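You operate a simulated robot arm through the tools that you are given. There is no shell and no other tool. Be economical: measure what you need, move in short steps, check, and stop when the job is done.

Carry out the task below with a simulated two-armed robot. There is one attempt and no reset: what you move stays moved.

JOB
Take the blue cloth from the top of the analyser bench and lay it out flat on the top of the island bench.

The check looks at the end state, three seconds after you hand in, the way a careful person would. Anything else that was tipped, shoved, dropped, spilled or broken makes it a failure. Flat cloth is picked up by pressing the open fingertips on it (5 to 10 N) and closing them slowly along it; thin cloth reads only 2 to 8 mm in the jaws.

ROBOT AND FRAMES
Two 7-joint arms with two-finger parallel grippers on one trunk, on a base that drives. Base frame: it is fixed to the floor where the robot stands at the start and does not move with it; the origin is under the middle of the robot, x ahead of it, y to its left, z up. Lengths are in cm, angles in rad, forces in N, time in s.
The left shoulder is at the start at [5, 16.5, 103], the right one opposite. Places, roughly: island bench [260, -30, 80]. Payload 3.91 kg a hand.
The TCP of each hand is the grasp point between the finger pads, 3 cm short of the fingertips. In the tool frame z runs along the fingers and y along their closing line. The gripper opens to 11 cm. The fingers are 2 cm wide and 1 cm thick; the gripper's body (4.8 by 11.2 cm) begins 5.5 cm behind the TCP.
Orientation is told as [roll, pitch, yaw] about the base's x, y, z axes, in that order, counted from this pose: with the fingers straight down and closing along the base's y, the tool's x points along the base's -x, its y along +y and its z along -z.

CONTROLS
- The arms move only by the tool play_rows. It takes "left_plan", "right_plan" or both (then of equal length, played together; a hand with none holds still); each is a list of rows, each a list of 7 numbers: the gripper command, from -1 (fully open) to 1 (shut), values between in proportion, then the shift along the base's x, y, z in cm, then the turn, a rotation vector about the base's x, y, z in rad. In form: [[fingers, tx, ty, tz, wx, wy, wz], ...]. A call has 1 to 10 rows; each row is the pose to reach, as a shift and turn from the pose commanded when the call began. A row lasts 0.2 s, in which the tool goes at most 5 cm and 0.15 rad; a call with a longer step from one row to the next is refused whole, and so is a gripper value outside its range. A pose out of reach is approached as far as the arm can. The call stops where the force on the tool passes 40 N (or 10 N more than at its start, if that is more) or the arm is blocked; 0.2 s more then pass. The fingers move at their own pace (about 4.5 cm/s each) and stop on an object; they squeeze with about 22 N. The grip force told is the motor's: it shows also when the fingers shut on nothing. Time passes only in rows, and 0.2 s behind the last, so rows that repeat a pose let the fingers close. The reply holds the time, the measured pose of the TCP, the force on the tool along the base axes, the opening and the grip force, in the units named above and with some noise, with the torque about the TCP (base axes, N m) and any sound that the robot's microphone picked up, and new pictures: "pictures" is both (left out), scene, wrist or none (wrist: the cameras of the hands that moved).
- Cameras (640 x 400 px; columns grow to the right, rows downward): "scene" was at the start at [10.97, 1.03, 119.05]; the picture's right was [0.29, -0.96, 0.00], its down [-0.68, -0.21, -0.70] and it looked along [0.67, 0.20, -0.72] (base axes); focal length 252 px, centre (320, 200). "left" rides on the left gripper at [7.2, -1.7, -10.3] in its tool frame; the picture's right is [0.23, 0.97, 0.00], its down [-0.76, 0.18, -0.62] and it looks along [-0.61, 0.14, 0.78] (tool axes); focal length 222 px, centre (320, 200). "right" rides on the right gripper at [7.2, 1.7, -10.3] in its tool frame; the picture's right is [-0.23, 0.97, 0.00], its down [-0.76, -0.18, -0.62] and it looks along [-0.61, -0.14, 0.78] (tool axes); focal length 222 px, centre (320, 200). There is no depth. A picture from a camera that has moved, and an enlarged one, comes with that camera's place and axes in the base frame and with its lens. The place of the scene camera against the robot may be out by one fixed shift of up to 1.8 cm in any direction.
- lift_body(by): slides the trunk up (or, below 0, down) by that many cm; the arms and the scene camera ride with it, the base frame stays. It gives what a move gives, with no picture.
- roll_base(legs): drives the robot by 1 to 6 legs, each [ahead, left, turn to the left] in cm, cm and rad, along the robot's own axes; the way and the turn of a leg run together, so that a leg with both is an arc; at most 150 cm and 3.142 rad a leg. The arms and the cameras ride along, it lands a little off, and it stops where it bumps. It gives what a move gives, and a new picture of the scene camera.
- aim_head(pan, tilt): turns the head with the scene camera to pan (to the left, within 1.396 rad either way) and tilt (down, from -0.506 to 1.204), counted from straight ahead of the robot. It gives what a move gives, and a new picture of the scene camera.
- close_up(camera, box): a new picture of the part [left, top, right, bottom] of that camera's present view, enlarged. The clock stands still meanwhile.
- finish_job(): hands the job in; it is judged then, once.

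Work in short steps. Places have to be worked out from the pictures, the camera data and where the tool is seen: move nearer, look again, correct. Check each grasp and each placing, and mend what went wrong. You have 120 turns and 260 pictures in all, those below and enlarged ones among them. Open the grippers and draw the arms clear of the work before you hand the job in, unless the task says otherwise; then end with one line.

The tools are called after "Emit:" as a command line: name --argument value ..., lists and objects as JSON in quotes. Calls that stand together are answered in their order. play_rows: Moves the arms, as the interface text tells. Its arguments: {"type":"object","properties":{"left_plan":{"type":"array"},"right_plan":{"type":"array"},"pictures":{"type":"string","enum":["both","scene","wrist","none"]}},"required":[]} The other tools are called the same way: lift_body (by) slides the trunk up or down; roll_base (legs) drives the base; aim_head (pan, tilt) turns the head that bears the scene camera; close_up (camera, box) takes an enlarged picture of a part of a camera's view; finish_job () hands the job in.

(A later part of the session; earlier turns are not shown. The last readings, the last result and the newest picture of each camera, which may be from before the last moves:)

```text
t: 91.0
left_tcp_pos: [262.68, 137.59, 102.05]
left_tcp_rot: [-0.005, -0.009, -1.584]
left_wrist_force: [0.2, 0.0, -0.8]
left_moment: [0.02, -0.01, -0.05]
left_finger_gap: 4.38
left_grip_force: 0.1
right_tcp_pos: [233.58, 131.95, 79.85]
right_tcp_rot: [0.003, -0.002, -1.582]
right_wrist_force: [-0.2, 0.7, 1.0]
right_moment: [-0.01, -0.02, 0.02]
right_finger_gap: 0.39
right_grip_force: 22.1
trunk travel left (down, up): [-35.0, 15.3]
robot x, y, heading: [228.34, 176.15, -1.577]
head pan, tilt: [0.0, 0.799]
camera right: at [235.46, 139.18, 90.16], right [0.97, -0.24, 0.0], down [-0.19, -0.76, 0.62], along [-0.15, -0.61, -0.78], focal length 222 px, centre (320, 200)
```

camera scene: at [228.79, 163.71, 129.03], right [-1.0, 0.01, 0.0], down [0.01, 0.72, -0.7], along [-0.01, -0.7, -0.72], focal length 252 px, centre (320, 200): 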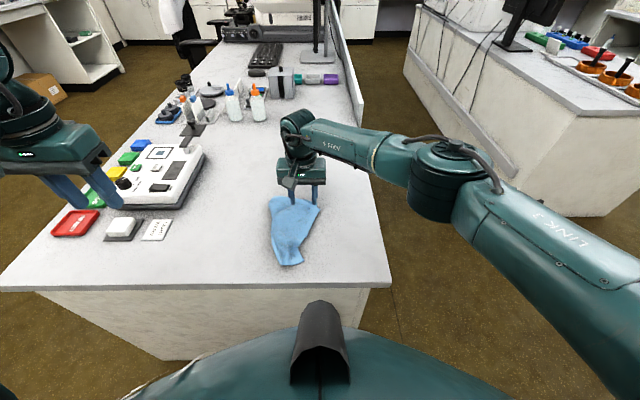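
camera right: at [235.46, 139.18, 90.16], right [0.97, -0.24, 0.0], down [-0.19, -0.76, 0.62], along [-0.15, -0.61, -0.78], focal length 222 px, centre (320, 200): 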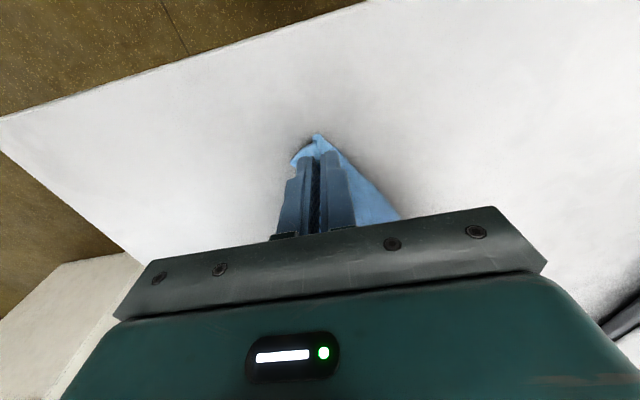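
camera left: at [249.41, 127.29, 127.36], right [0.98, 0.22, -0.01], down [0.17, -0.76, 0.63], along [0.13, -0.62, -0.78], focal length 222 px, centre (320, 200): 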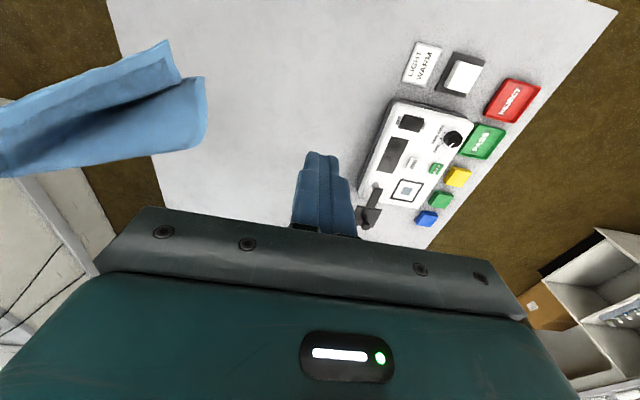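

A is held at a 0.39 cm gap. I'll lift it, by arm and then trunk, so the cloth hangs by this corner, and look for a free flap.

Emit:
play_rows --right_plan '[[1, 0, -1, 2, 0, 0, 0], [1, 0, -2, 5, 0, 0, 0], [1, 0, -3, 8, 0, 0, 0], [1, 0, -4, 11, 0, 0, 0], [1, 0, -5, 14, 0, 0, 0]]' --pictures "none"

Emit:
lift_body --by 15

Emit:
aim_head --pan 0.0 --tilt 0.8

Emit:
close_up --camera "left" --box '[0, 0, 640, 400]'

Emit:
close_up --camera "right" --box '[0, 0, 640, 400]'

```text
t: 92.2
left_tcp_pos: [262.69, 137.51, 102.13]
left_tcp_rot: [-0.007, -0.009, -1.583]
left_wrist_force: [0.0, -0.1, -0.1]
left_moment: [0.02, 0.0, 0.0]
left_finger_gap: 4.39
left_grip_force: 0.0
right_tcp_pos: [233.46, 126.9, 93.72]
right_tcp_rot: [0.0, -0.002, -1.579]
right_wrist_force: [0.3, 0.7, -0.6]
right_moment: [-0.01, -0.01, -0.01]
right_finger_gap: 0.33
right_grip_force: 21.8
trunk travel left (down, up): [-35.0, 15.3]
robot x, y, heading: [228.52, 175.9, -1.58]
head pan, tilt: [0.0, 0.799]
```

```text
t: 94.0
left_tcp_pos: [262.64, 137.58, 117.07]
left_tcp_rot: [-0.005, -0.01, -1.583]
left_wrist_force: [0.0, 0.7, 0.9]
left_moment: [0.01, 0.02, 0.04]
left_finger_gap: 4.4
left_grip_force: 0.2
right_tcp_pos: [233.38, 126.88, 108.71]
right_tcp_rot: [0.001, -0.002, -1.582]
right_wrist_force: [0.2, -0.4, -0.2]
right_moment: [0.01, 0.01, -0.03]
right_finger_gap: 0.35
right_grip_force: 21.9
trunk travel left (down, up): [-50.0, 0.3]
robot x, y, heading: [228.43, 176.26, -1.581]
head pan, tilt: [0.0, 0.799]
```

```text
t: 94.6
left_tcp_pos: [262.65, 137.56, 117.09]
left_tcp_rot: [-0.004, -0.012, -1.584]
left_wrist_force: [0.4, 0.5, -0.2]
left_moment: [-0.01, -0.02, 0.01]
left_finger_gap: 4.39
left_grip_force: 0.1
right_tcp_pos: [233.45, 126.94, 108.66]
right_tcp_rot: [0.002, -0.001, -1.581]
right_wrist_force: [0.2, 0.5, -0.9]
right_moment: [0.03, -0.01, 0.01]
right_finger_gap: 0.36
right_grip_force: 22.7
trunk travel left (down, up): [-50.0, 0.3]
robot x, y, heading: [228.6, 175.81, -1.578]
head pan, tilt: [0.0, 0.799]
camera scene: at [228.72, 163.71, 144.03], right [-1.0, 0.01, 0.0], down [0.01, 0.72, -0.7], along [-0.01, -0.7, -0.72], focal length 252 px, centre (320, 200)
```

scene: 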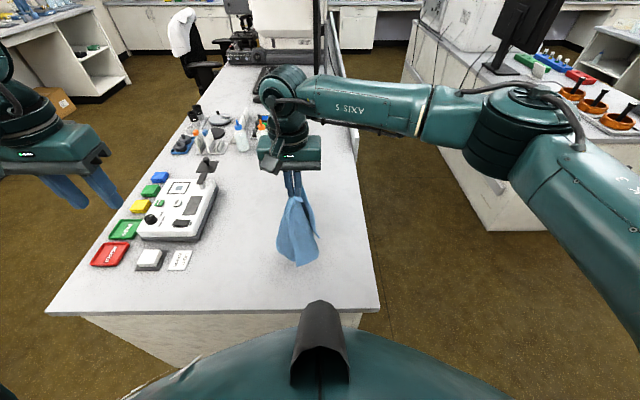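

```text
1.00 times, centred on (320, 200) of left
camera zoom: at [261.11, 145.08, 127.38], right [0.98, 0.21, -0.01], down [0.17, -0.76, 0.63], along [0.13, -0.62, -0.78], focal length 222 px, centre (320, 200)
```

zoom: 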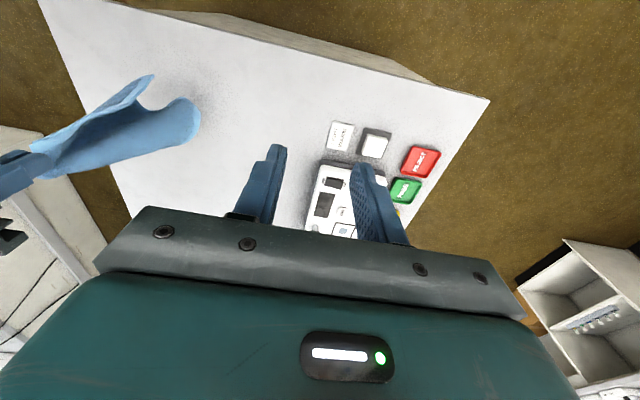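

```text
1.00 times, centred on (320, 200) of right
camera zoom: at [235.21, 134.11, 119.01], right [0.97, -0.24, 0.0], down [-0.19, -0.76, 0.62], along [-0.15, -0.61, -0.78], focal length 222 px, centre (320, 200)
```

zoom: 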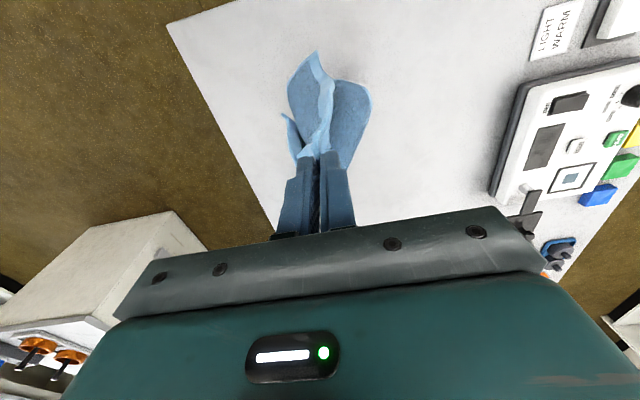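

The cloth hangs as a leaf, with a flap protruding towards the robot. I'll zoom in on it from the head and from the left wrist.

Emit:
close_up --camera "scene" --box '[250, 150, 350, 280]'

Emit:
close_up --camera "left" --box '[0, 50, 240, 220]'

Emit:
close_up --camera "right" --box '[240, 30, 420, 170]'

```text
3.08 times, centred on (300, 215) of scene
camera zoom: at [228.72, 163.71, 144.03], right [-1.0, 0.01, 0.0], down [0.01, 0.72, -0.7], along [-0.01, -0.7, -0.72], focal length 776 px, centre (382, 154)
```

zoom: 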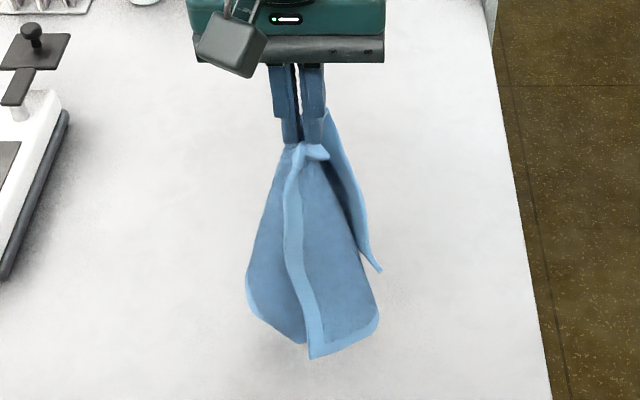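

```text
2.35 times, centred on (120, 135) of left
camera zoom: at [261.11, 145.08, 127.38], right [0.98, 0.21, -0.01], down [0.17, -0.76, 0.63], along [0.13, -0.62, -0.78], focal length 523 px, centre (791, 353)
```

zoom: 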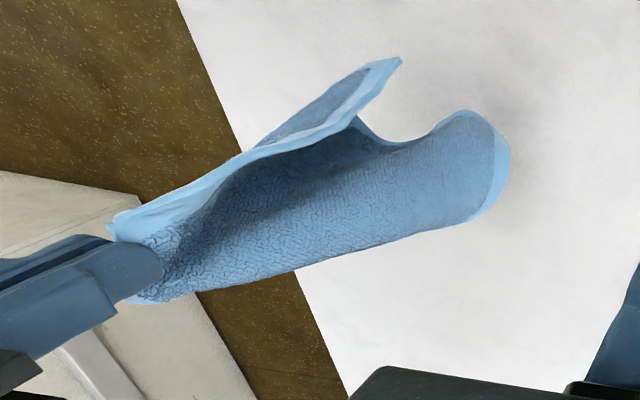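

```text
2.86 times, centred on (330, 100) of right
camera zoom: at [235.21, 134.11, 119.01], right [0.97, -0.24, 0.0], down [-0.19, -0.76, 0.62], along [-0.15, -0.61, -0.78], focal length 635 px, centre (291, 486)
```

zoom: 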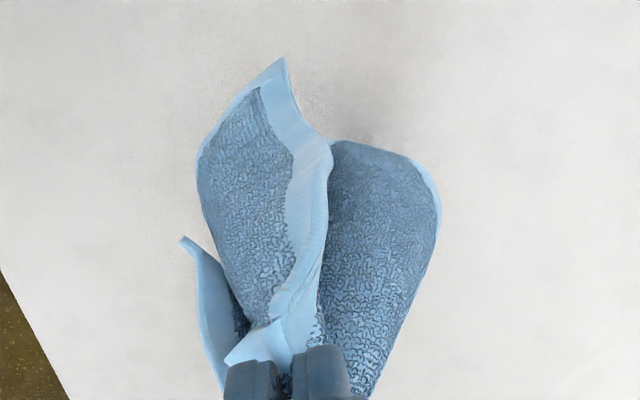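

The geometry is clear. A corner P adjacent to A hangs on a free flap at about (234.5, 132, 87.5), close to the robot and clear of the other lobes. I'll raise the right hand 6 cm and turn the left hand so its fingers point sideways (−x), closing front-to-back, to catch P from the side.

Emit:
play_rows --left_plan '[[0.0, 0.5, 0, 0, 0.081, 0.081, 0.081], [0.0, 1, 0, 0, 0.162, 0.162, 0.162], [0.0, 1.5, 0, 0, 0.243, 0.243, 0.243], [0.0, 2, 0, 0, 0.324, 0.324, 0.324], [0.0, 2.5, 0, 0, 0.405, 0.405, 0.405], [0.0, 3, 0, 0, 0.486, 0.486, 0.486], [0.0, 3, 0, 0, 0.567, 0.567, 0.567], [0.0, 3, 0, 0, 0.648, 0.648, 0.648], [0.0, 3, 0, 0, 0.729, 0.729, 0.729], [0.0, 3, 0, 0, 0.81, 0.81, 0.81]]' --right_plan '[[1, 0, 0, 0.6, 0, 0, 0], [1, 0, 0, 1.2, 0, 0, 0], [1, 0, 0, 1.8, 0, 0, 0], [1, 0, 0, 2.4, 0, 0, 0], [1, 0, 0, 3, 0, 0, 0], [1, 0, 0, 3.6, 0, 0, 0], [1, 0, 0, 4.2, 0, 0, 0], [1, 0, 0, 4.8, 0, 0, 0], [1, 0, 0, 5.4, 0, 0, 0], [1, 0, 0, 6, 0, 0, 0]]' --pictures "scene"

```text
t: 96.8
left_tcp_pos: [265.61, 137.68, 117.09]
left_tcp_rot: [-0.594, 0.995, -1.001]
left_wrist_force: [-0.3, 0.5, -0.2]
left_moment: [0.02, 0.01, -0.02]
left_finger_gap: 5.53
left_grip_force: 0.0
right_tcp_pos: [233.49, 126.86, 114.63]
right_tcp_rot: [0.003, -0.004, -1.583]
right_wrist_force: [-0.4, 0.4, -0.5]
right_moment: [0.02, 0.02, 0.02]
right_finger_gap: 0.34
right_grip_force: 21.9
trunk travel left (down, up): [-50.0, 0.3]
robot x, y, heading: [228.46, 176.1, -1.582]
head pan, tilt: [0.0, 0.799]
camera scene: at [228.75, 163.73, 144.03], right [-1.0, 0.01, 0.0], down [0.01, 0.72, -0.7], along [-0.01, -0.7, -0.72], focal length 252 px, centre (320, 200)
```

scene: 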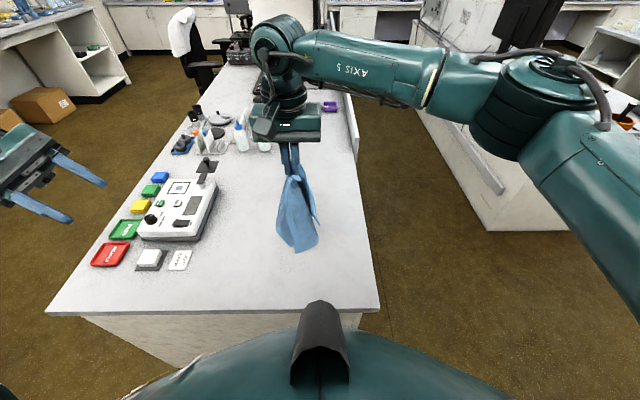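

The rotation is going well. I'll complete it and bring the hand down some at its present x, still far from the cloth.

Emit:
play_rows --left_plan '[[0.0, 0, 0, -2, 0.08, 0.08, 0.08], [0.0, 0, 0, -5, 0.16, 0.16, 0.16], [0.0, 0, -1, -8, 0.24, 0.24, 0.24], [0.0, 0, -2, -12, 0.32, 0.32, 0.32], [0.0, 0, -3, -16, 0.4, 0.4, 0.4], [0.0, 0, -4, -20, 0.4, 0.4, 0.4]]'

```text
t: 98.2
left_tcp_pos: [266.54, 137.01, 110.0]
left_tcp_rot: [-0.88, 1.554, -0.873]
left_wrist_force: [0.7, 0.2, 0.5]
left_moment: [0.01, 0.04, 0.0]
left_finger_gap: 5.51
left_grip_force: 0.1
left hand out of reach, approached as far as the arm can: row 4, 5, 6
right_tcp_pos: [233.44, 126.89, 114.61]
right_tcp_rot: [0.001, -0.003, -1.581]
right_wrist_force: [-0.1, -0.7, -0.2]
right_moment: [0.03, 0.02, 0.02]
right_finger_gap: 0.33
right_grip_force: 22.2
trunk travel left (down, up): [-50.0, 0.3]
robot x, y, heading: [228.19, 175.89, -1.584]
head pan, tilt: [0.0, 0.799]
camera scene: at [228.7, 163.71, 144.03], right [-1.0, 0.01, 0.0], down [0.01, 0.72, -0.7], along [-0.01, -0.7, -0.72], focal length 252 px, centre (320, 200)
camera left: at [276.84, 135.64, 117.33], right [-0.01, 0.98, 0.22], down [0.63, 0.17, -0.76], along [-0.78, 0.13, -0.62], focal length 222 px, centre (320, 200)
```

scene: 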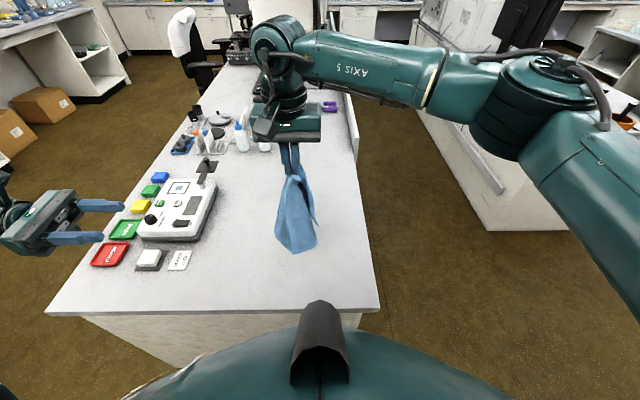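
left: 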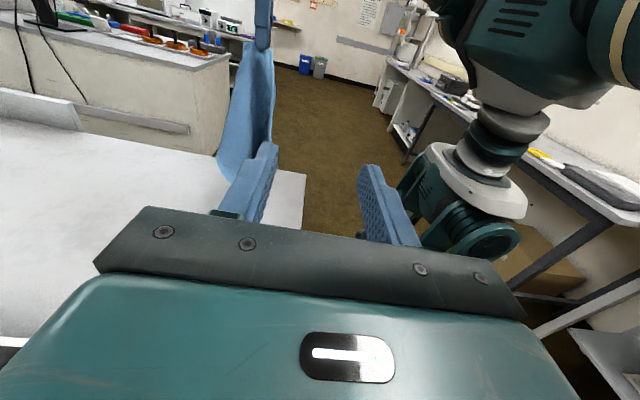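

The left arm stops at z 110 this far out. I'll move it inwards (−x), still short of the cloth, and see how low it can go.

Emit:
play_rows --left_plan '[[0.0, -3, 0, 0, 0, 0, 0], [0.0, -6, 0, -1, 0, 0, 0], [0.0, -9, 0, -3, 0, 0, 0], [0.0, -11, 0, -6, 0, 0, 0], [0.0, -12, 0, -9, 0, 0, 0], [0.0, -12, 0, -12, 0, 0, 0]]' --pictures "scene"

```text
t: 99.6
left_tcp_pos: [256.13, 138.27, 107.0]
left_tcp_rot: [-0.926, 1.554, -0.919]
left_wrist_force: [0.1, 0.5, 0.5]
left_moment: [0.01, -0.01, 0.01]
left_finger_gap: 5.5
left_grip_force: 0.1
left hand out of reach, approached as far as the arm can: row 3, 4, 5, 6
right_tcp_pos: [233.34, 126.82, 114.6]
right_tcp_rot: [0.003, -0.001, -1.582]
right_wrist_force: [-0.9, -0.2, 0.2]
right_moment: [0.01, 0.04, 0.02]
right_finger_gap: 0.34
right_grip_force: 21.6
trunk travel left (down, up): [-50.0, 0.3]
robot x, y, heading: [228.67, 175.88, -1.581]
head pan, tilt: [0.0, 0.799]
camera scene: at [228.77, 163.73, 144.03], right [-1.0, 0.01, 0.0], down [0.01, 0.72, -0.7], along [-0.01, -0.7, -0.72], focal length 252 px, centre (320, 200)
```

scene: 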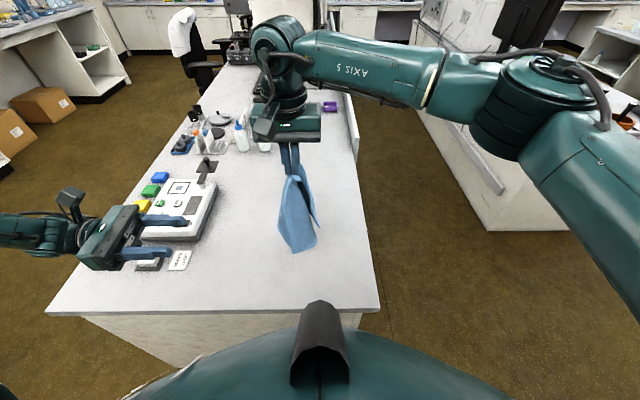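

A tilted approach should reach lower. I'll tip the fingers downwards by about 0.7 rad, still closing along y, and descend.

Emit:
play_rows --left_plan '[[0.0, 0, 0, 0, 0, -0.14, 0], [0.0, 0, 0, 0, 0, -0.28, 0], [0.0, 0, 0, -1, 0, -0.42, 0], [0.0, 0, 0, -2, 0, -0.56, 0], [0.0, 0, 0, -4, 0, -0.7, 0], [0.0, 0, 0, -7, 0, -0.7, 0], [0.0, 0, -1, -9, 0, -0.7, 0], [0.0, 0, -2, -11, 0, -0.7, 0]]'

```text
t: 101.4
left_tcp_pos: [255.8, 135.93, 95.67]
left_tcp_rot: [-0.016, 0.857, -0.019]
left_wrist_force: [0.2, -0.5, 0.0]
left_moment: [0.01, 0.0, -0.04]
left_finger_gap: 5.51
left_grip_force: 0.1
right_tcp_pos: [233.3, 126.73, 114.52]
right_tcp_rot: [0.003, -0.001, -1.581]
right_wrist_force: [-0.1, 0.1, 0.0]
right_moment: [0.05, 0.0, 0.03]
right_finger_gap: 0.34
right_grip_force: 22.2
trunk travel left (down, up): [-50.0, 0.3]
robot x, y, heading: [228.7, 175.85, -1.585]
head pan, tilt: [0.0, 0.799]
camera scene: at [228.54, 163.54, 144.01], right [-1.0, 0.01, 0.0], down [0.01, 0.72, -0.7], along [-0.01, -0.7, -0.72], focal length 252 px, centre (320, 200)
camera left: at [258.86, 134.52, 108.03], right [-0.14, 0.98, 0.16], down [0.97, 0.17, -0.17], along [-0.19, 0.13, -0.97], focal length 222 px, centre (320, 200)
```

scene: 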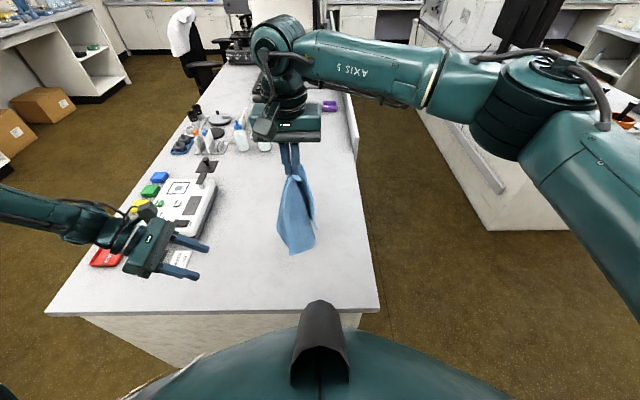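
left: 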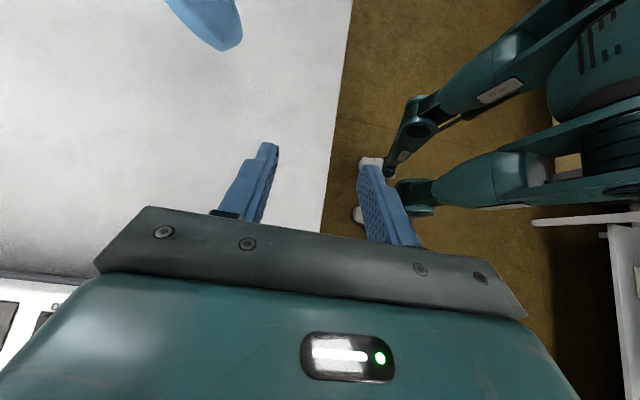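

That reached z 95.7. Now I'll re-measure corner P after the raise.

Emit:
close_up --camera "scene" --box '[250, 140, 350, 270]'

Emit:
close_up --camera "right" --box '[240, 30, 420, 170]'

Emit:
close_up --camera "left" --box '[100, 0, 340, 160]'

```text
3.08 times, centred on (300, 205) of scene
camera zoom: at [228.54, 163.54, 144.01], right [-1.0, 0.01, 0.0], down [0.01, 0.72, -0.7], along [-0.01, -0.7, -0.72], focal length 776 px, centre (382, 185)
```

zoom: 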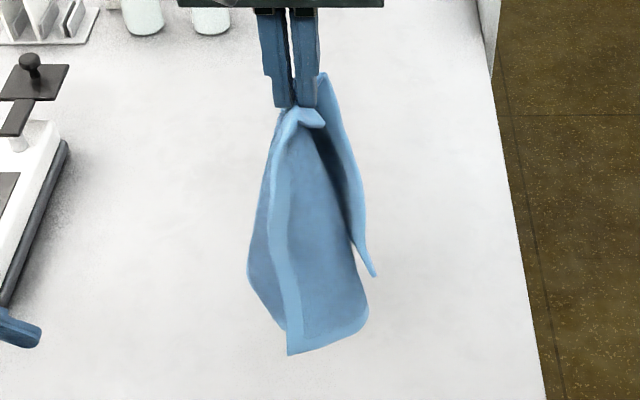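

```text
2.86 times, centred on (330, 100) of right
camera zoom: at [235.09, 133.91, 124.85], right [0.97, -0.24, 0.0], down [-0.19, -0.76, 0.62], along [-0.15, -0.61, -0.78], focal length 635 px, centre (291, 486)
```

zoom: 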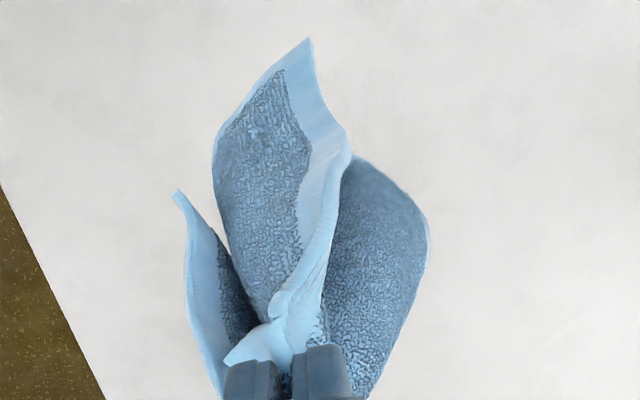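

```text
2.50 times, centred on (220, 80) of left
camera zoom: at [258.86, 134.52, 108.03], right [-0.14, 0.98, 0.16], down [0.97, 0.17, -0.17], along [-0.19, 0.13, -0.97], focal length 555 px, centre (570, 500)
```

zoom: 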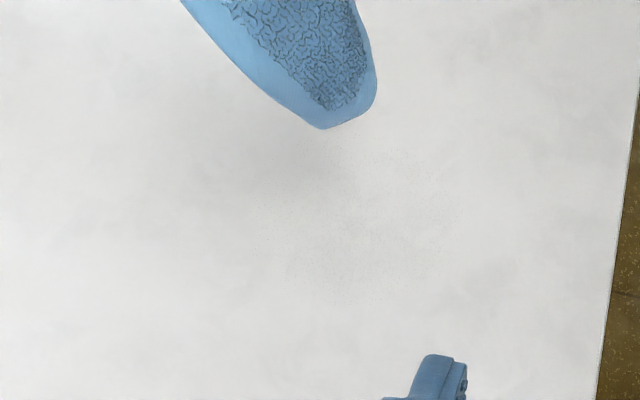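

P is at about (235.2, 131.8, 93) with the hem A–P running up from it at x≈235, and the flap faces the robot. I'll bring the left hand to a pre-grasp just outside it at x≈246, in line with the flap.

Emit:
play_rows --left_plan '[[0.27, -2, -1.5, 0.5, 0, 0.05, 0], [0.27, -4, -3, 1, 0, 0.1, 0], [0.27, -7, -4.5, 1, 0, 0.15, 0], [0.27, -9.8, -4.9, 1, 0, 0.15, 0]]'

Emit:
close_up --camera "scene" --box '[200, 140, 340, 270]'

```text
t: 102.4
left_tcp_pos: [246.76, 132.35, 100.05]
left_tcp_rot: [-0.026, 1.009, -0.023]
left_wrist_force: [-0.6, 0.2, 0.6]
left_moment: [0.03, -0.05, -0.01]
left_finger_gap: 4.02
left_grip_force: 0.0
left hand out of reach, approached as far as the arm can: row 1, 2, 3, 4
right_tcp_pos: [233.34, 126.87, 114.59]
right_tcp_rot: [0.004, -0.002, -1.581]
right_wrist_force: [-0.5, -0.5, -0.7]
right_moment: [0.0, 0.0, 0.03]
right_finger_gap: 0.36
right_grip_force: 21.9
trunk travel left (down, up): [-50.0, 0.3]
robot x, y, heading: [228.59, 176.14, -1.584]
head pan, tilt: [0.0, 0.799]
camera scene: at [228.73, 163.74, 144.03], right [-1.0, 0.01, 0.0], down [0.01, 0.72, -0.7], along [-0.01, -0.7, -0.72], focal length 252 px, centre (320, 200)
camera left: at [251.63, 130.98, 111.74], right [-0.12, 0.98, 0.18], down [0.93, 0.17, -0.32], along [-0.34, 0.13, -0.93], focal length 222 px, centre (320, 200)
```

scene: 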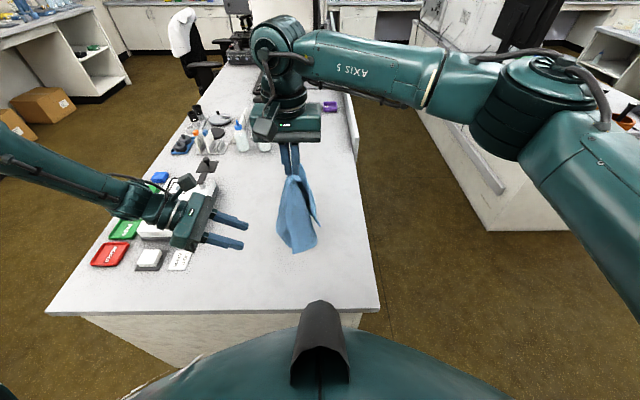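
left: 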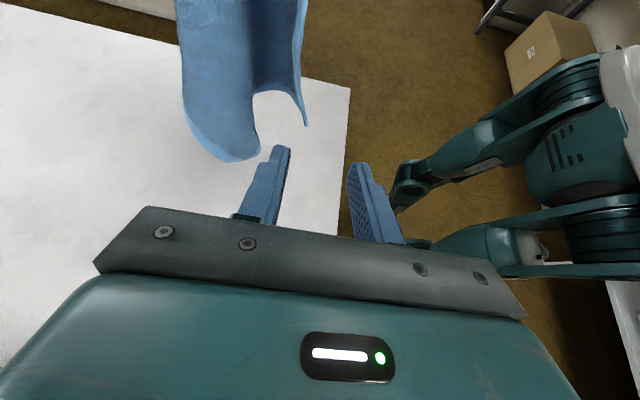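

```text
3.08 times, centred on (270, 205) of scene
camera zoom: at [228.73, 163.74, 144.03], right [-1.0, 0.01, 0.0], down [0.01, 0.72, -0.7], along [-0.01, -0.7, -0.72], focal length 776 px, centre (474, 185)
```

zoom: 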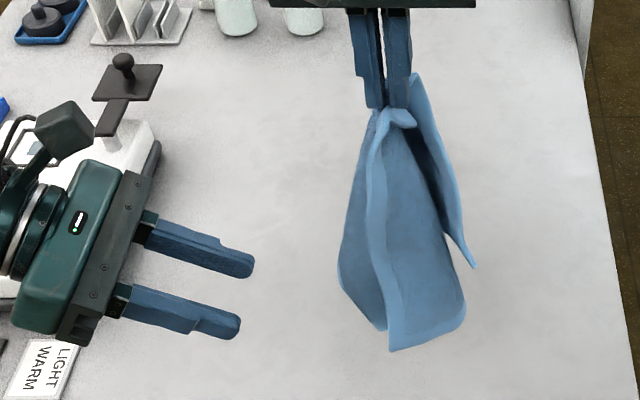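

The view is excellent: P's hem lies between the two finger lines. The left arm is at its lower limit at z 100, so I'll raise the right hand 4 cm and bring it 1.2 cm nearer, then slide the left hand in along −x partway.

Emit:
play_rows --left_plan '[[0.27, 0, 0, 0, 0, 0, 0], [0.27, 0, 0, 0, 0, 0, 0], [0.27, 0, 0, 0, 0, 0, 0], [0.27, -1.5, 0, 0, 0, 0, 0], [0.27, -3, 0, 0, 0, 0, 0], [0.27, -4.5, 0, 0, 0, 0, 0], [0.27, -6, 0, 0, 0, 0, 0]]' --right_plan '[[1, 0, 0.4, 1.3, 0, 0, 0], [1, 0, 0.8, 2.6, 0, 0, 0], [1, 0, 1.2, 4, 0, 0, 0], [1, 0, 1.2, 4, 0, 0, 0], [1, 0, 1.2, 4, 0, 0, 0], [1, 0, 1.2, 4, 0, 0, 0], [1, 0, 1.2, 4, 0, 0, 0]]' --pictures "wrist"

Emit:
close_up --camera "scene" --box '[200, 140, 340, 270]'

```text
t: 104.0
left_tcp_pos: [240.98, 133.32, 101.28]
left_tcp_rot: [-0.026, 1.009, -0.024]
left_wrist_force: [0.1, 0.3, -0.1]
left_moment: [0.04, -0.03, 0.01]
left_finger_gap: 4.03
left_grip_force: 0.1
left hand out of reach, approached as far as the arm can: row 5, 6, 7
right_tcp_pos: [233.34, 128.03, 118.47]
right_tcp_rot: [0.002, -0.001, -1.581]
right_wrist_force: [-0.1, -0.2, 0.1]
right_moment: [0.0, -0.01, -0.02]
right_finger_gap: 0.35
right_grip_force: 22.0
trunk travel left (down, up): [-50.0, 0.3]
robot x, y, heading: [228.67, 176.03, -1.582]
head pan, tilt: [0.0, 0.799]
camera right: at [235.14, 135.22, 128.84], right [0.97, -0.24, 0.0], down [-0.19, -0.76, 0.62], along [-0.15, -0.61, -0.78], focal length 222 px, centre (320, 200)
camera left: at [245.99, 131.87, 112.99], right [-0.12, 0.98, 0.18], down [0.93, 0.17, -0.32], along [-0.34, 0.13, -0.93], focal length 222 px, centre (320, 200)
```

right: 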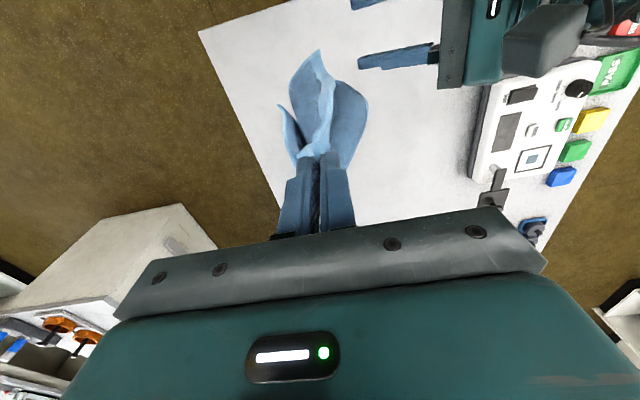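
left: 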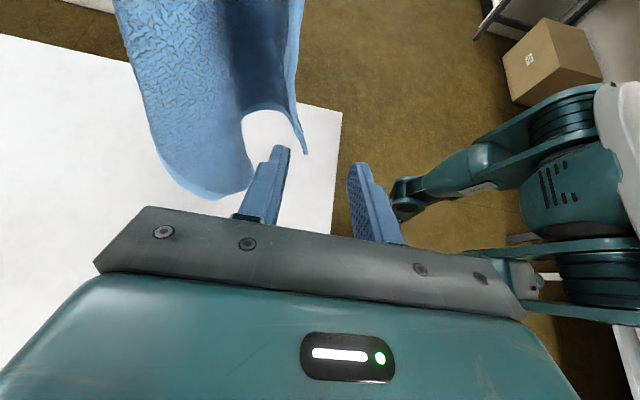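

```text
3.08 times, centred on (270, 205) of scene
camera zoom: at [228.71, 163.72, 144.03], right [-1.0, 0.01, 0.0], down [0.01, 0.72, -0.7], along [-0.01, -0.7, -0.72], focal length 776 px, centre (474, 185)
```

zoom: 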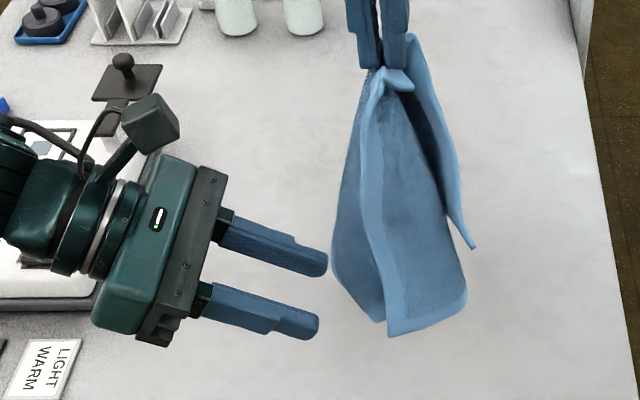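

The left arm's inward reach ends here, so I'll bring the cloth to it by moving the right hand +6 in x and +1 in y, so the flap slides between the left fingers.

Emit:
play_rows --right_plan '[[1, 1, 0.6, 0.3, 0, 0, 0], [1, 2, 1, 0.3, 0, 0, 0], [1, 3, 1, 0.3, 0, 0, 0], [1, 4, 1, 0.3, 0, 0, 0], [1, 5, 1, 0.3, 0, 0, 0], [1, 6, 1, 0.3, 0, 0, 0]]' --pictures "wrist"

Emit:
close_up --camera "scene" --box '[200, 140, 340, 270]'

Emit:
close_up --camera "left" --box '[100, 0, 420, 240]'

```text
t: 105.4
left_tcp_pos: [241.23, 133.26, 101.38]
left_tcp_rot: [-0.025, 1.011, -0.023]
left_wrist_force: [0.1, -0.3, -0.1]
left_moment: [0.0, 0.01, -0.01]
left_finger_gap: 4.02
left_grip_force: 0.1
right_tcp_pos: [239.46, 129.22, 119.02]
right_tcp_rot: [0.0, -0.001, -1.581]
right_wrist_force: [0.2, 0.1, -0.4]
right_moment: [0.01, 0.03, 0.05]
right_finger_gap: 0.34
right_grip_force: 22.4
trunk travel left (down, up): [-50.0, 0.3]
robot x, y, heading: [228.76, 176.08, -1.583]
head pan, tilt: [0.0, 0.799]
camera right: at [241.3, 136.37, 129.37], right [0.97, -0.24, 0.0], down [-0.19, -0.76, 0.62], along [-0.15, -0.61, -0.78], focal length 222 px, centre (320, 200)
```

right: 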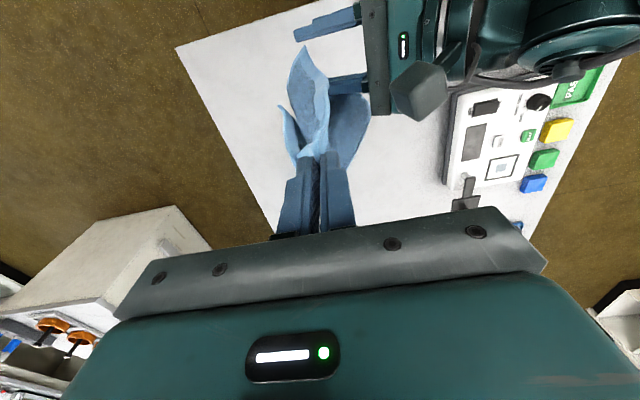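

```text
3.08 times, centred on (270, 205) of scene
camera zoom: at [228.76, 163.72, 144.03], right [-1.0, 0.01, 0.0], down [0.01, 0.72, -0.7], along [-0.01, -0.7, -0.72], focal length 776 px, centre (474, 185)
```

zoom: 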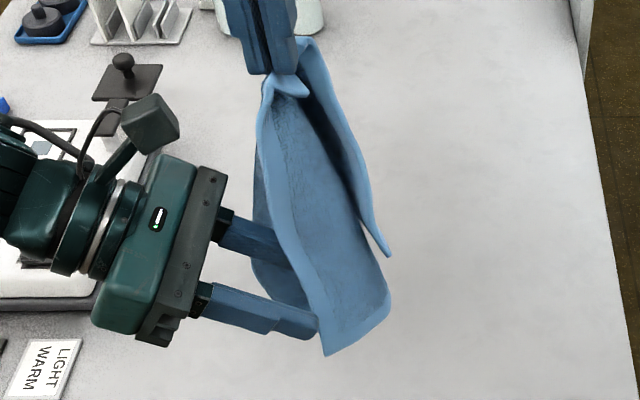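

```text
1.67 times, centred on (260, 120) of left
camera zoom: at [246.04, 131.86, 112.97], right [-0.12, 0.98, 0.18], down [0.93, 0.17, -0.32], along [-0.34, 0.13, -0.93], focal length 370 px, centre (420, 333)
```

zoom: 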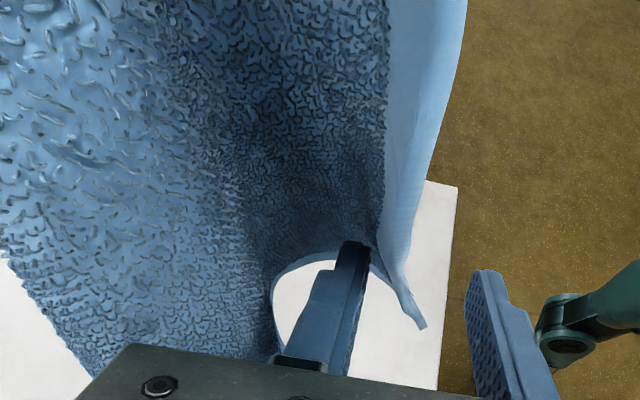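

The back finger is inside the pocket and the front finger outside, with the flap between them. I'll bring the cloth 1.8 cm further in and close the left fingers slowly.

Emit:
play_rows --left_plan '[[0.27, 0, 0, 0, 0, 0, 0], [0.27, 0, 0, 0, 0, 0, 0], [0.45, 0, 0, 0, 0, 0, 0], [0.6, 0, 0, 0, 0, 0, 0], [0.75, 0, 0, 0, 0, 0, 0], [0.9, 0, 0, 0, 0, 0, 0], [1, 0, 0, 0, 0, 0, 0], [1, 0, 0, 0, 0, 0, 0]]' --right_plan '[[1, 1, 0, 0, 0, 0, 0], [1, 1.8, 0, 0, 0, 0, 0], [1, 1.8, 0, 0, 0, 0, 0], [1, 1.8, 0, 0, 0, 0, 0], [1, 1.8, 0, 0, 0, 0, 0], [1, 1.8, 0, 0, 0, 0, 0], [1, 1.8, 0, 0, 0, 0, 0], [1, 1.8, 0, 0, 0, 0, 0]]' --pictures "wrist"

Emit:
close_up --camera "scene" --box '[200, 140, 340, 270]'

```text
t: 107.2
left_tcp_pos: [241.0, 133.18, 101.29]
left_tcp_rot: [-0.023, 1.011, -0.023]
left_wrist_force: [0.4, 0.7, 0.4]
left_moment: [-0.01, 0.02, -0.02]
left_finger_gap: 0.3
left_grip_force: 21.8
right_tcp_pos: [241.24, 129.21, 119.08]
right_tcp_rot: [0.002, -0.003, -1.58]
right_wrist_force: [-0.4, 0.3, -0.7]
right_moment: [0.01, -0.01, 0.02]
right_finger_gap: 0.36
right_grip_force: 21.6
trunk travel left (down, up): [-50.0, 0.3]
robot x, y, heading: [228.52, 176.4, -1.581]
head pan, tilt: [0.0, 0.799]
camera right: at [243.08, 136.43, 129.37], right [0.97, -0.24, 0.0], down [-0.19, -0.76, 0.62], along [-0.15, -0.61, -0.78], focal length 222 px, centre (320, 200)
camera left: at [246.01, 131.86, 112.98], right [-0.12, 0.98, 0.18], down [0.93, 0.17, -0.32], along [-0.34, 0.13, -0.93], focal length 222 px, centre (320, 200)
```

right: 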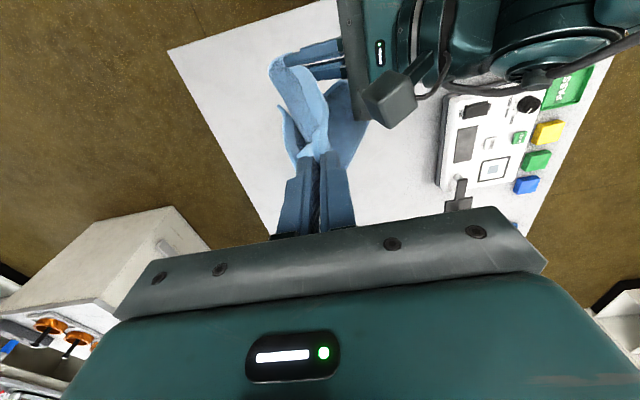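
left: 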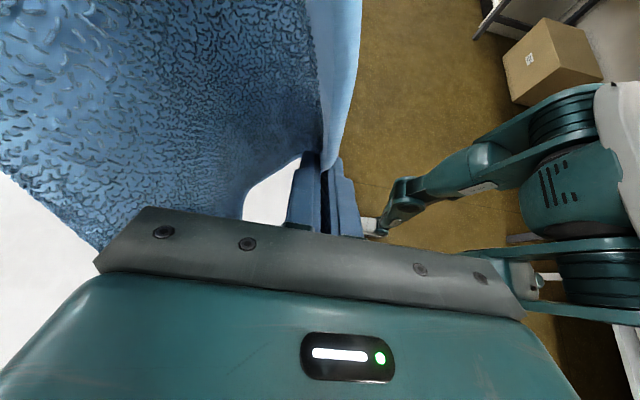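

```text
3.08 times, centred on (270, 205) of scene
camera zoom: at [228.72, 163.71, 144.03], right [-1.0, 0.01, 0.0], down [0.01, 0.72, -0.7], along [-0.01, -0.7, -0.72], focal length 776 px, centre (474, 185)
```

zoom: 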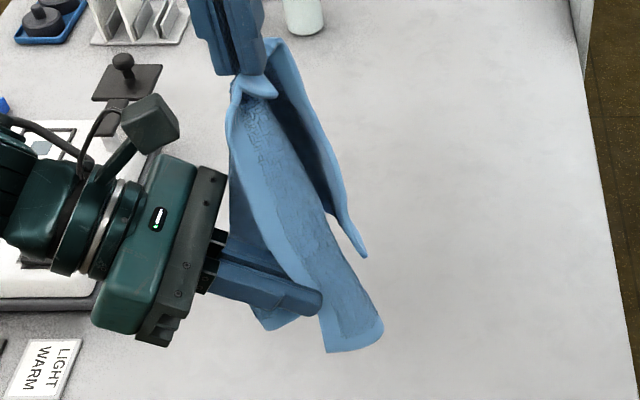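

The left hand holds the flap flat near P (gap 0.30), so I have two adjacent corners again. I'll first move the right hand away to −x and down, leaving slack. After that the left hand can turn upright.

Emit:
play_rows --right_plan '[[1, -2.5, 0.2, -0.5, 0, 0, 0], [1, -5, 0.4, -2, 0, 0, 0], [1, -7.5, 0.6, -3.5, 0, 0, 0], [1, -10, 0.8, -5, 0, 0, 0], [1, -13, 0.8, -6.5, 0, 0, 0]]' --pictures "scene"

```text
t: 108.4
left_tcp_pos: [241.01, 133.33, 101.2]
left_tcp_rot: [-0.025, 1.01, -0.022]
left_wrist_force: [-0.2, -0.6, 0.4]
left_moment: [-0.02, -0.04, -0.01]
left_finger_gap: 0.27
left_grip_force: 22.1
right_tcp_pos: [228.18, 129.67, 112.48]
right_tcp_rot: [0.003, -0.003, -1.58]
right_wrist_force: [0.0, -0.3, 0.6]
right_moment: [-0.01, -0.03, -0.02]
right_finger_gap: 0.32
right_grip_force: 21.4
trunk travel left (down, up): [-50.0, 0.3]
robot x, y, heading: [228.65, 175.71, -1.583]
head pan, tilt: [0.0, 0.799]
camera scene: at [228.63, 163.7, 144.03], right [-1.0, 0.01, 0.0], down [0.01, 0.72, -0.7], along [-0.01, -0.7, -0.72], focal length 252 px, centre (320, 200)
```

scene: 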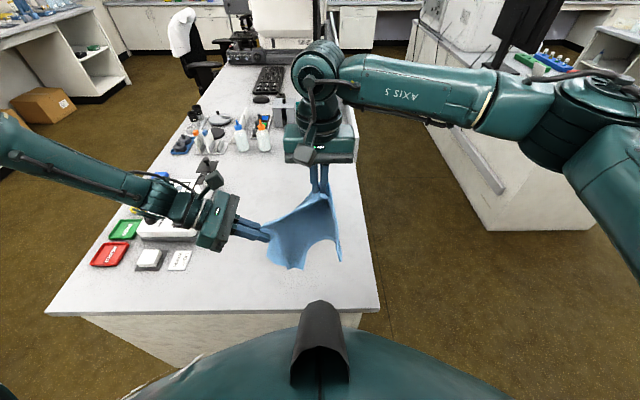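

The cloth opens out well between the hands. Now I'll turn the left hand upright while raising it to the right hand's height and drawing it to x≈245.

Emit:
play_rows --left_plan '[[1, 0.7, -0.3, 1.5, 0, -0.14, 0], [1, 1.4, -0.6, 3, 0, -0.28, 0], [1, 2.1, -1, 4.6, 0, -0.42, 0], [1, 2.8, -1.3, 6.2, 0, -0.56, 0], [1, 3.5, -1.6, 7.8, 0, -0.7, 0], [1, 4.2, -2, 9.4, 0, -0.84, 0], [1, 4.6, -2.3, 11, 0, -0.98, 0]]'

```text
t: 110.0
left_tcp_pos: [245.96, 130.7, 112.45]
left_tcp_rot: [-0.007, 0.03, -0.012]
left_wrist_force: [-6.9, -0.3, -1.3]
left_moment: [0.01, 0.11, -0.03]
left_finger_gap: 0.28
left_grip_force: 22.7
right_tcp_pos: [228.26, 129.8, 112.57]
right_tcp_rot: [0.004, -0.002, -1.579]
right_wrist_force: [7.2, -0.1, 0.7]
right_moment: [0.04, -0.22, -0.09]
right_finger_gap: 0.4
right_grip_force: 22.0
trunk travel left (down, up): [-50.0, 0.3]
robot x, y, heading: [228.45, 176.07, -1.582]
head pan, tilt: [0.0, 0.799]
camera scene: at [228.7, 163.7, 144.03], right [-1.0, 0.01, 0.0], down [0.01, 0.72, -0.7], along [-0.01, -0.7, -0.72], focal length 252 px, centre (320, 200)
camera left: at [238.92, 129.26, 123.04], right [-0.22, 0.98, 0.0], down [0.78, 0.17, 0.6], along [0.58, 0.13, -0.8], focal length 222 px, centre (320, 200)
```

scene: 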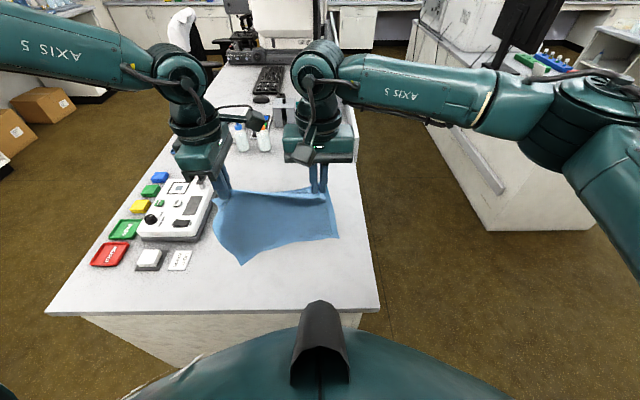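
left: 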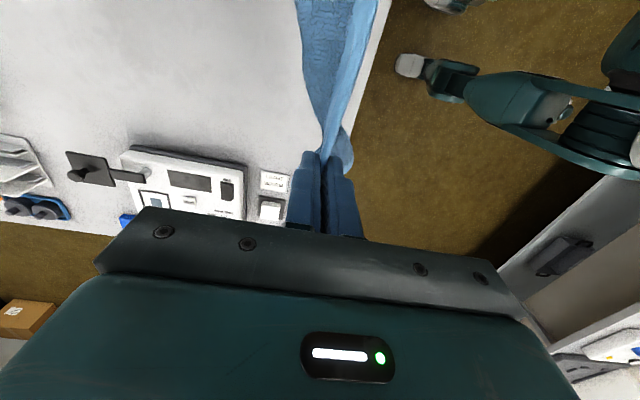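

The cloth now hangs as an open sheet between both hands. Before laying it I'll centre the robot behind it, strafing left 7 cm and then shifting the arms back, so both arms get the same forward reach this time.

Emit:
roll_base --legs '[[0, 7, 0]]'

Emit:
play_rows --left_plan '[[1, -1.5, 0, 0, 0, 0, 0], [1, -3, 0, 0, 0, 0, 0], [1, -4.5, 0, 0, 0, 0, 0], [1, -6.3, 0, 0, 0, 0, 0]]' --right_plan '[[1, -1.5, 0, 0, 0, 0, 0], [1, -3, 0, 0, 0, 0, 0], [1, -4.5, 0, 0, 0, 0, 0], [1, -6, 0, 0, 0, 0, 0]]' --pictures "scene"

```text
t: 111.0
left_tcp_pos: [253.21, 130.58, 112.46]
left_tcp_rot: [-0.007, 0.033, -0.012]
left_wrist_force: [-8.2, -0.6, -1.4]
left_moment: [-0.04, 0.12, 0.03]
left_finger_gap: 0.29
left_grip_force: 21.9
right_tcp_pos: [235.51, 129.7, 112.4]
right_tcp_rot: [0.003, -0.001, -1.58]
right_wrist_force: [7.8, -0.2, 0.8]
right_moment: [0.02, -0.26, -0.1]
right_finger_gap: 0.4
right_grip_force: 22.1
trunk travel left (down, up): [-50.0, 0.3]
robot x, y, heading: [235.76, 176.03, -1.583]
head pan, tilt: [0.0, 0.799]
camera scene: at [236.03, 163.64, 144.03], right [-1.0, 0.01, 0.0], down [0.01, 0.72, -0.7], along [-0.01, -0.7, -0.72], focal length 252 px, centre (320, 200)
```

scene: 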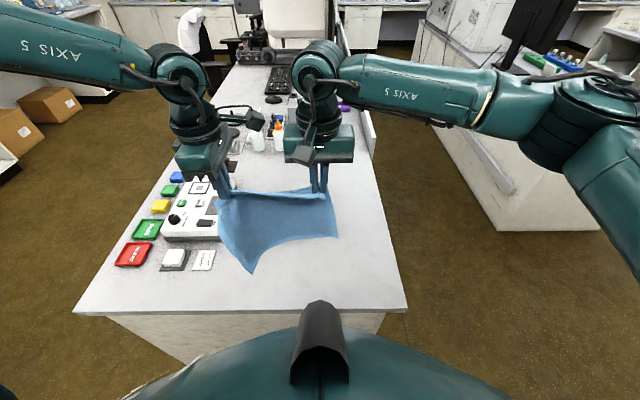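

```text
t: 112.0
left_tcp_pos: [247.52, 131.26, 112.7]
left_tcp_rot: [-0.007, 0.03, -0.01]
left_wrist_force: [-9.4, -0.5, -1.6]
left_moment: [-0.02, 0.17, -0.01]
left_finger_gap: 0.27
left_grip_force: 22.2
left hand out of reach, approached as far as the arm can: row 4
right_tcp_pos: [229.23, 129.54, 112.57]
right_tcp_rot: [0.003, -0.002, -1.579]
right_wrist_force: [8.5, 0.1, 0.9]
right_moment: [0.04, -0.31, -0.02]
right_finger_gap: 0.37
right_grip_force: 22.3
trunk travel left (down, up): [-50.0, 0.3]
robot x, y, heading: [235.74, 175.95, -1.584]
head pan, tilt: [0.0, 0.799]
camera scene: at [235.91, 163.67, 144.04], right [-1.0, 0.01, 0.0], down [0.01, 0.72, -0.7], along [-0.01, -0.7, -0.72], focal length 252 px, centre (320, 200)
```

scene: 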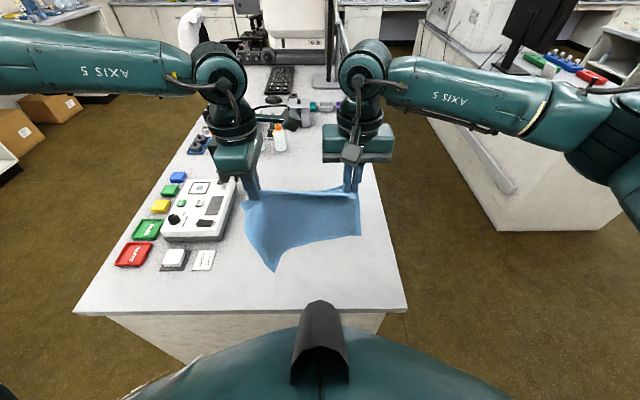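

The left arm is at its limit with this wrist yaw. I'll turn the left hand about the vertical by −0.8 rad, which only twists the corner slightly and frees the arm, and ease the tension a bit with the right hand.

Emit:
play_rows --left_plan '[[1, 0, 0, 0, 0, 0, -0.14], [1, 0, 0, 0, 0, 0, -0.28], [1, 0, 0, 0, 0, 0, -0.42], [1, 0, 0, 0, 0, 0, -0.56], [1, 0, 0, 0, 0, 0, -0.7], [1, 0, 0, 0, 0, 0, -0.84], [1, 0, 0, 0, 0, 0, -0.98]]' --right_plan '[[1, 0.3, 0, 0, 0, 0, 0], [1, 0.6, 0, 0, 0, 0, 0], [1, 0.8, 0, 0, 0, 0, 0], [1, 0.8, 0, 0, 0, 0, 0], [1, 0.8, 0, 0, 0, 0, 0], [1, 0.8, 0, 0, 0, 0, 0], [1, 0.8, 0, 0, 0, 0, 0]]' --pictures "scene"

```text
t: 113.6
left_tcp_pos: [247.73, 131.33, 112.77]
left_tcp_rot: [-0.008, 0.032, -0.995]
left_wrist_force: [-9.9, -0.7, -2.2]
left_moment: [-0.03, 0.19, 0.16]
left_finger_gap: 0.3
left_grip_force: 22.3
left hand out of reach, approached as far as the arm can: row 6, 7
right_tcp_pos: [230.23, 129.63, 112.38]
right_tcp_rot: [0.005, -0.002, -1.581]
right_wrist_force: [8.4, 1.9, 0.0]
right_moment: [0.04, -0.29, -0.01]
right_finger_gap: 0.34
right_grip_force: 21.9
trunk travel left (down, up): [-50.0, 0.3]
robot x, y, heading: [235.86, 175.7, -1.581]
head pan, tilt: [0.0, 0.799]
camera scene: at [235.94, 163.64, 144.03], right [-1.0, 0.01, 0.0], down [0.01, 0.72, -0.7], along [-0.01, -0.7, -0.72], focal length 252 px, centre (320, 200)
```

scene: 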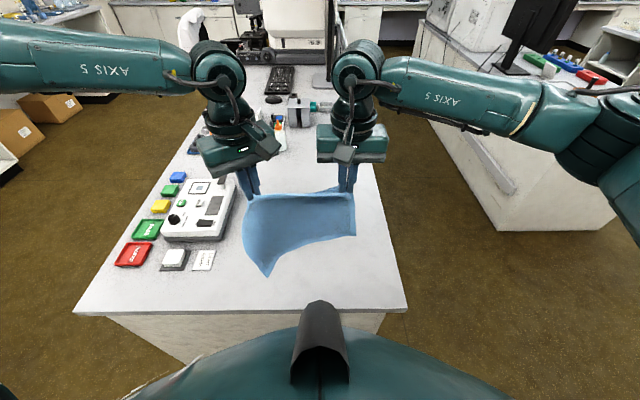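

It still reports a limit here, so height or posture may matter. I'll lower both hands 5 cm together and nudge forward 2 cm to see whether the reach eases.

Emit:
play_rows --left_plan '[[1, 0, 0, -1.5, 0, 0, 0], [1, 0, 0, -3, 0, 0, 0], [1, 0, 0, -5, 0, 0, 0], [1, 0, -1, -5, 0, 0, 0], [1, 0, -2, -5, 0, 0, 0]]' --right_plan '[[1, 0.2, 0, -1.5, 0, 0, 0], [1, 0.4, 0, -3, 0, 0, 0], [1, 0.4, 0, -5, 0, 0, 0], [1, 0.4, -1, -5, 0, 0, 0], [1, 0.4, -1, -5, 0, 0, 0]]' --pictures "none"

```text
t: 114.8
left_tcp_pos: [249.4, 130.84, 108.64]
left_tcp_rot: [-0.011, 0.031, -0.993]
left_wrist_force: [-20.8, -4.2, -2.6]
left_moment: [-0.16, 0.48, 0.25]
left_finger_gap: 0.32
left_grip_force: 21.6
left hand out of reach, approached as far as the arm can: row 1, 2, 3, 4, 5
right_tcp_pos: [230.74, 128.62, 107.5]
right_tcp_rot: [0.008, 0.0, -1.578]
right_wrist_force: [21.2, 4.1, 3.3]
right_moment: [0.14, -0.74, 0.06]
right_finger_gap: 0.61
right_grip_force: 21.9
trunk travel left (down, up): [-50.0, 0.3]
robot x, y, heading: [235.82, 175.61, -1.581]
head pan, tilt: [0.0, 0.799]
```

The left drifted outwards and tension rose to 21 N. I'll relieve it at once by moving the right hand +2.5 cm towards the left.

Emit:
play_rows --right_plan '[[1, 1.2, 0.5, 0, 0, 0, 0], [1, 2.3, 1, 0, 0, 0, 0]]' --pictures "scene"

```text
t: 115.4
left_tcp_pos: [249.64, 130.87, 108.58]
left_tcp_rot: [-0.003, 0.031, -0.989]
left_wrist_force: [-0.8, 0.1, 0.4]
left_moment: [-0.01, -0.02, 0.03]
left_finger_gap: 0.27
left_grip_force: 21.7
right_tcp_pos: [232.87, 129.44, 107.31]
right_tcp_rot: [-0.004, -0.002, -1.586]
right_wrist_force: [1.0, -0.4, 0.1]
right_moment: [-0.03, 0.0, 0.05]
right_finger_gap: 0.31
right_grip_force: 21.7
trunk travel left (down, up): [-50.0, 0.3]
robot x, y, heading: [235.61, 175.84, -1.582]
head pan, tilt: [0.0, 0.799]
camera scene: at [235.95, 163.63, 144.03], right [-1.0, 0.01, 0.0], down [0.01, 0.72, -0.7], along [-0.01, -0.7, -0.72], focal length 252 px, centre (320, 200)
```

scene: 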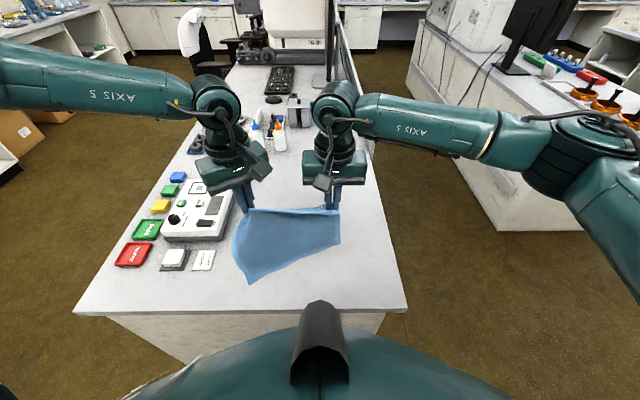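

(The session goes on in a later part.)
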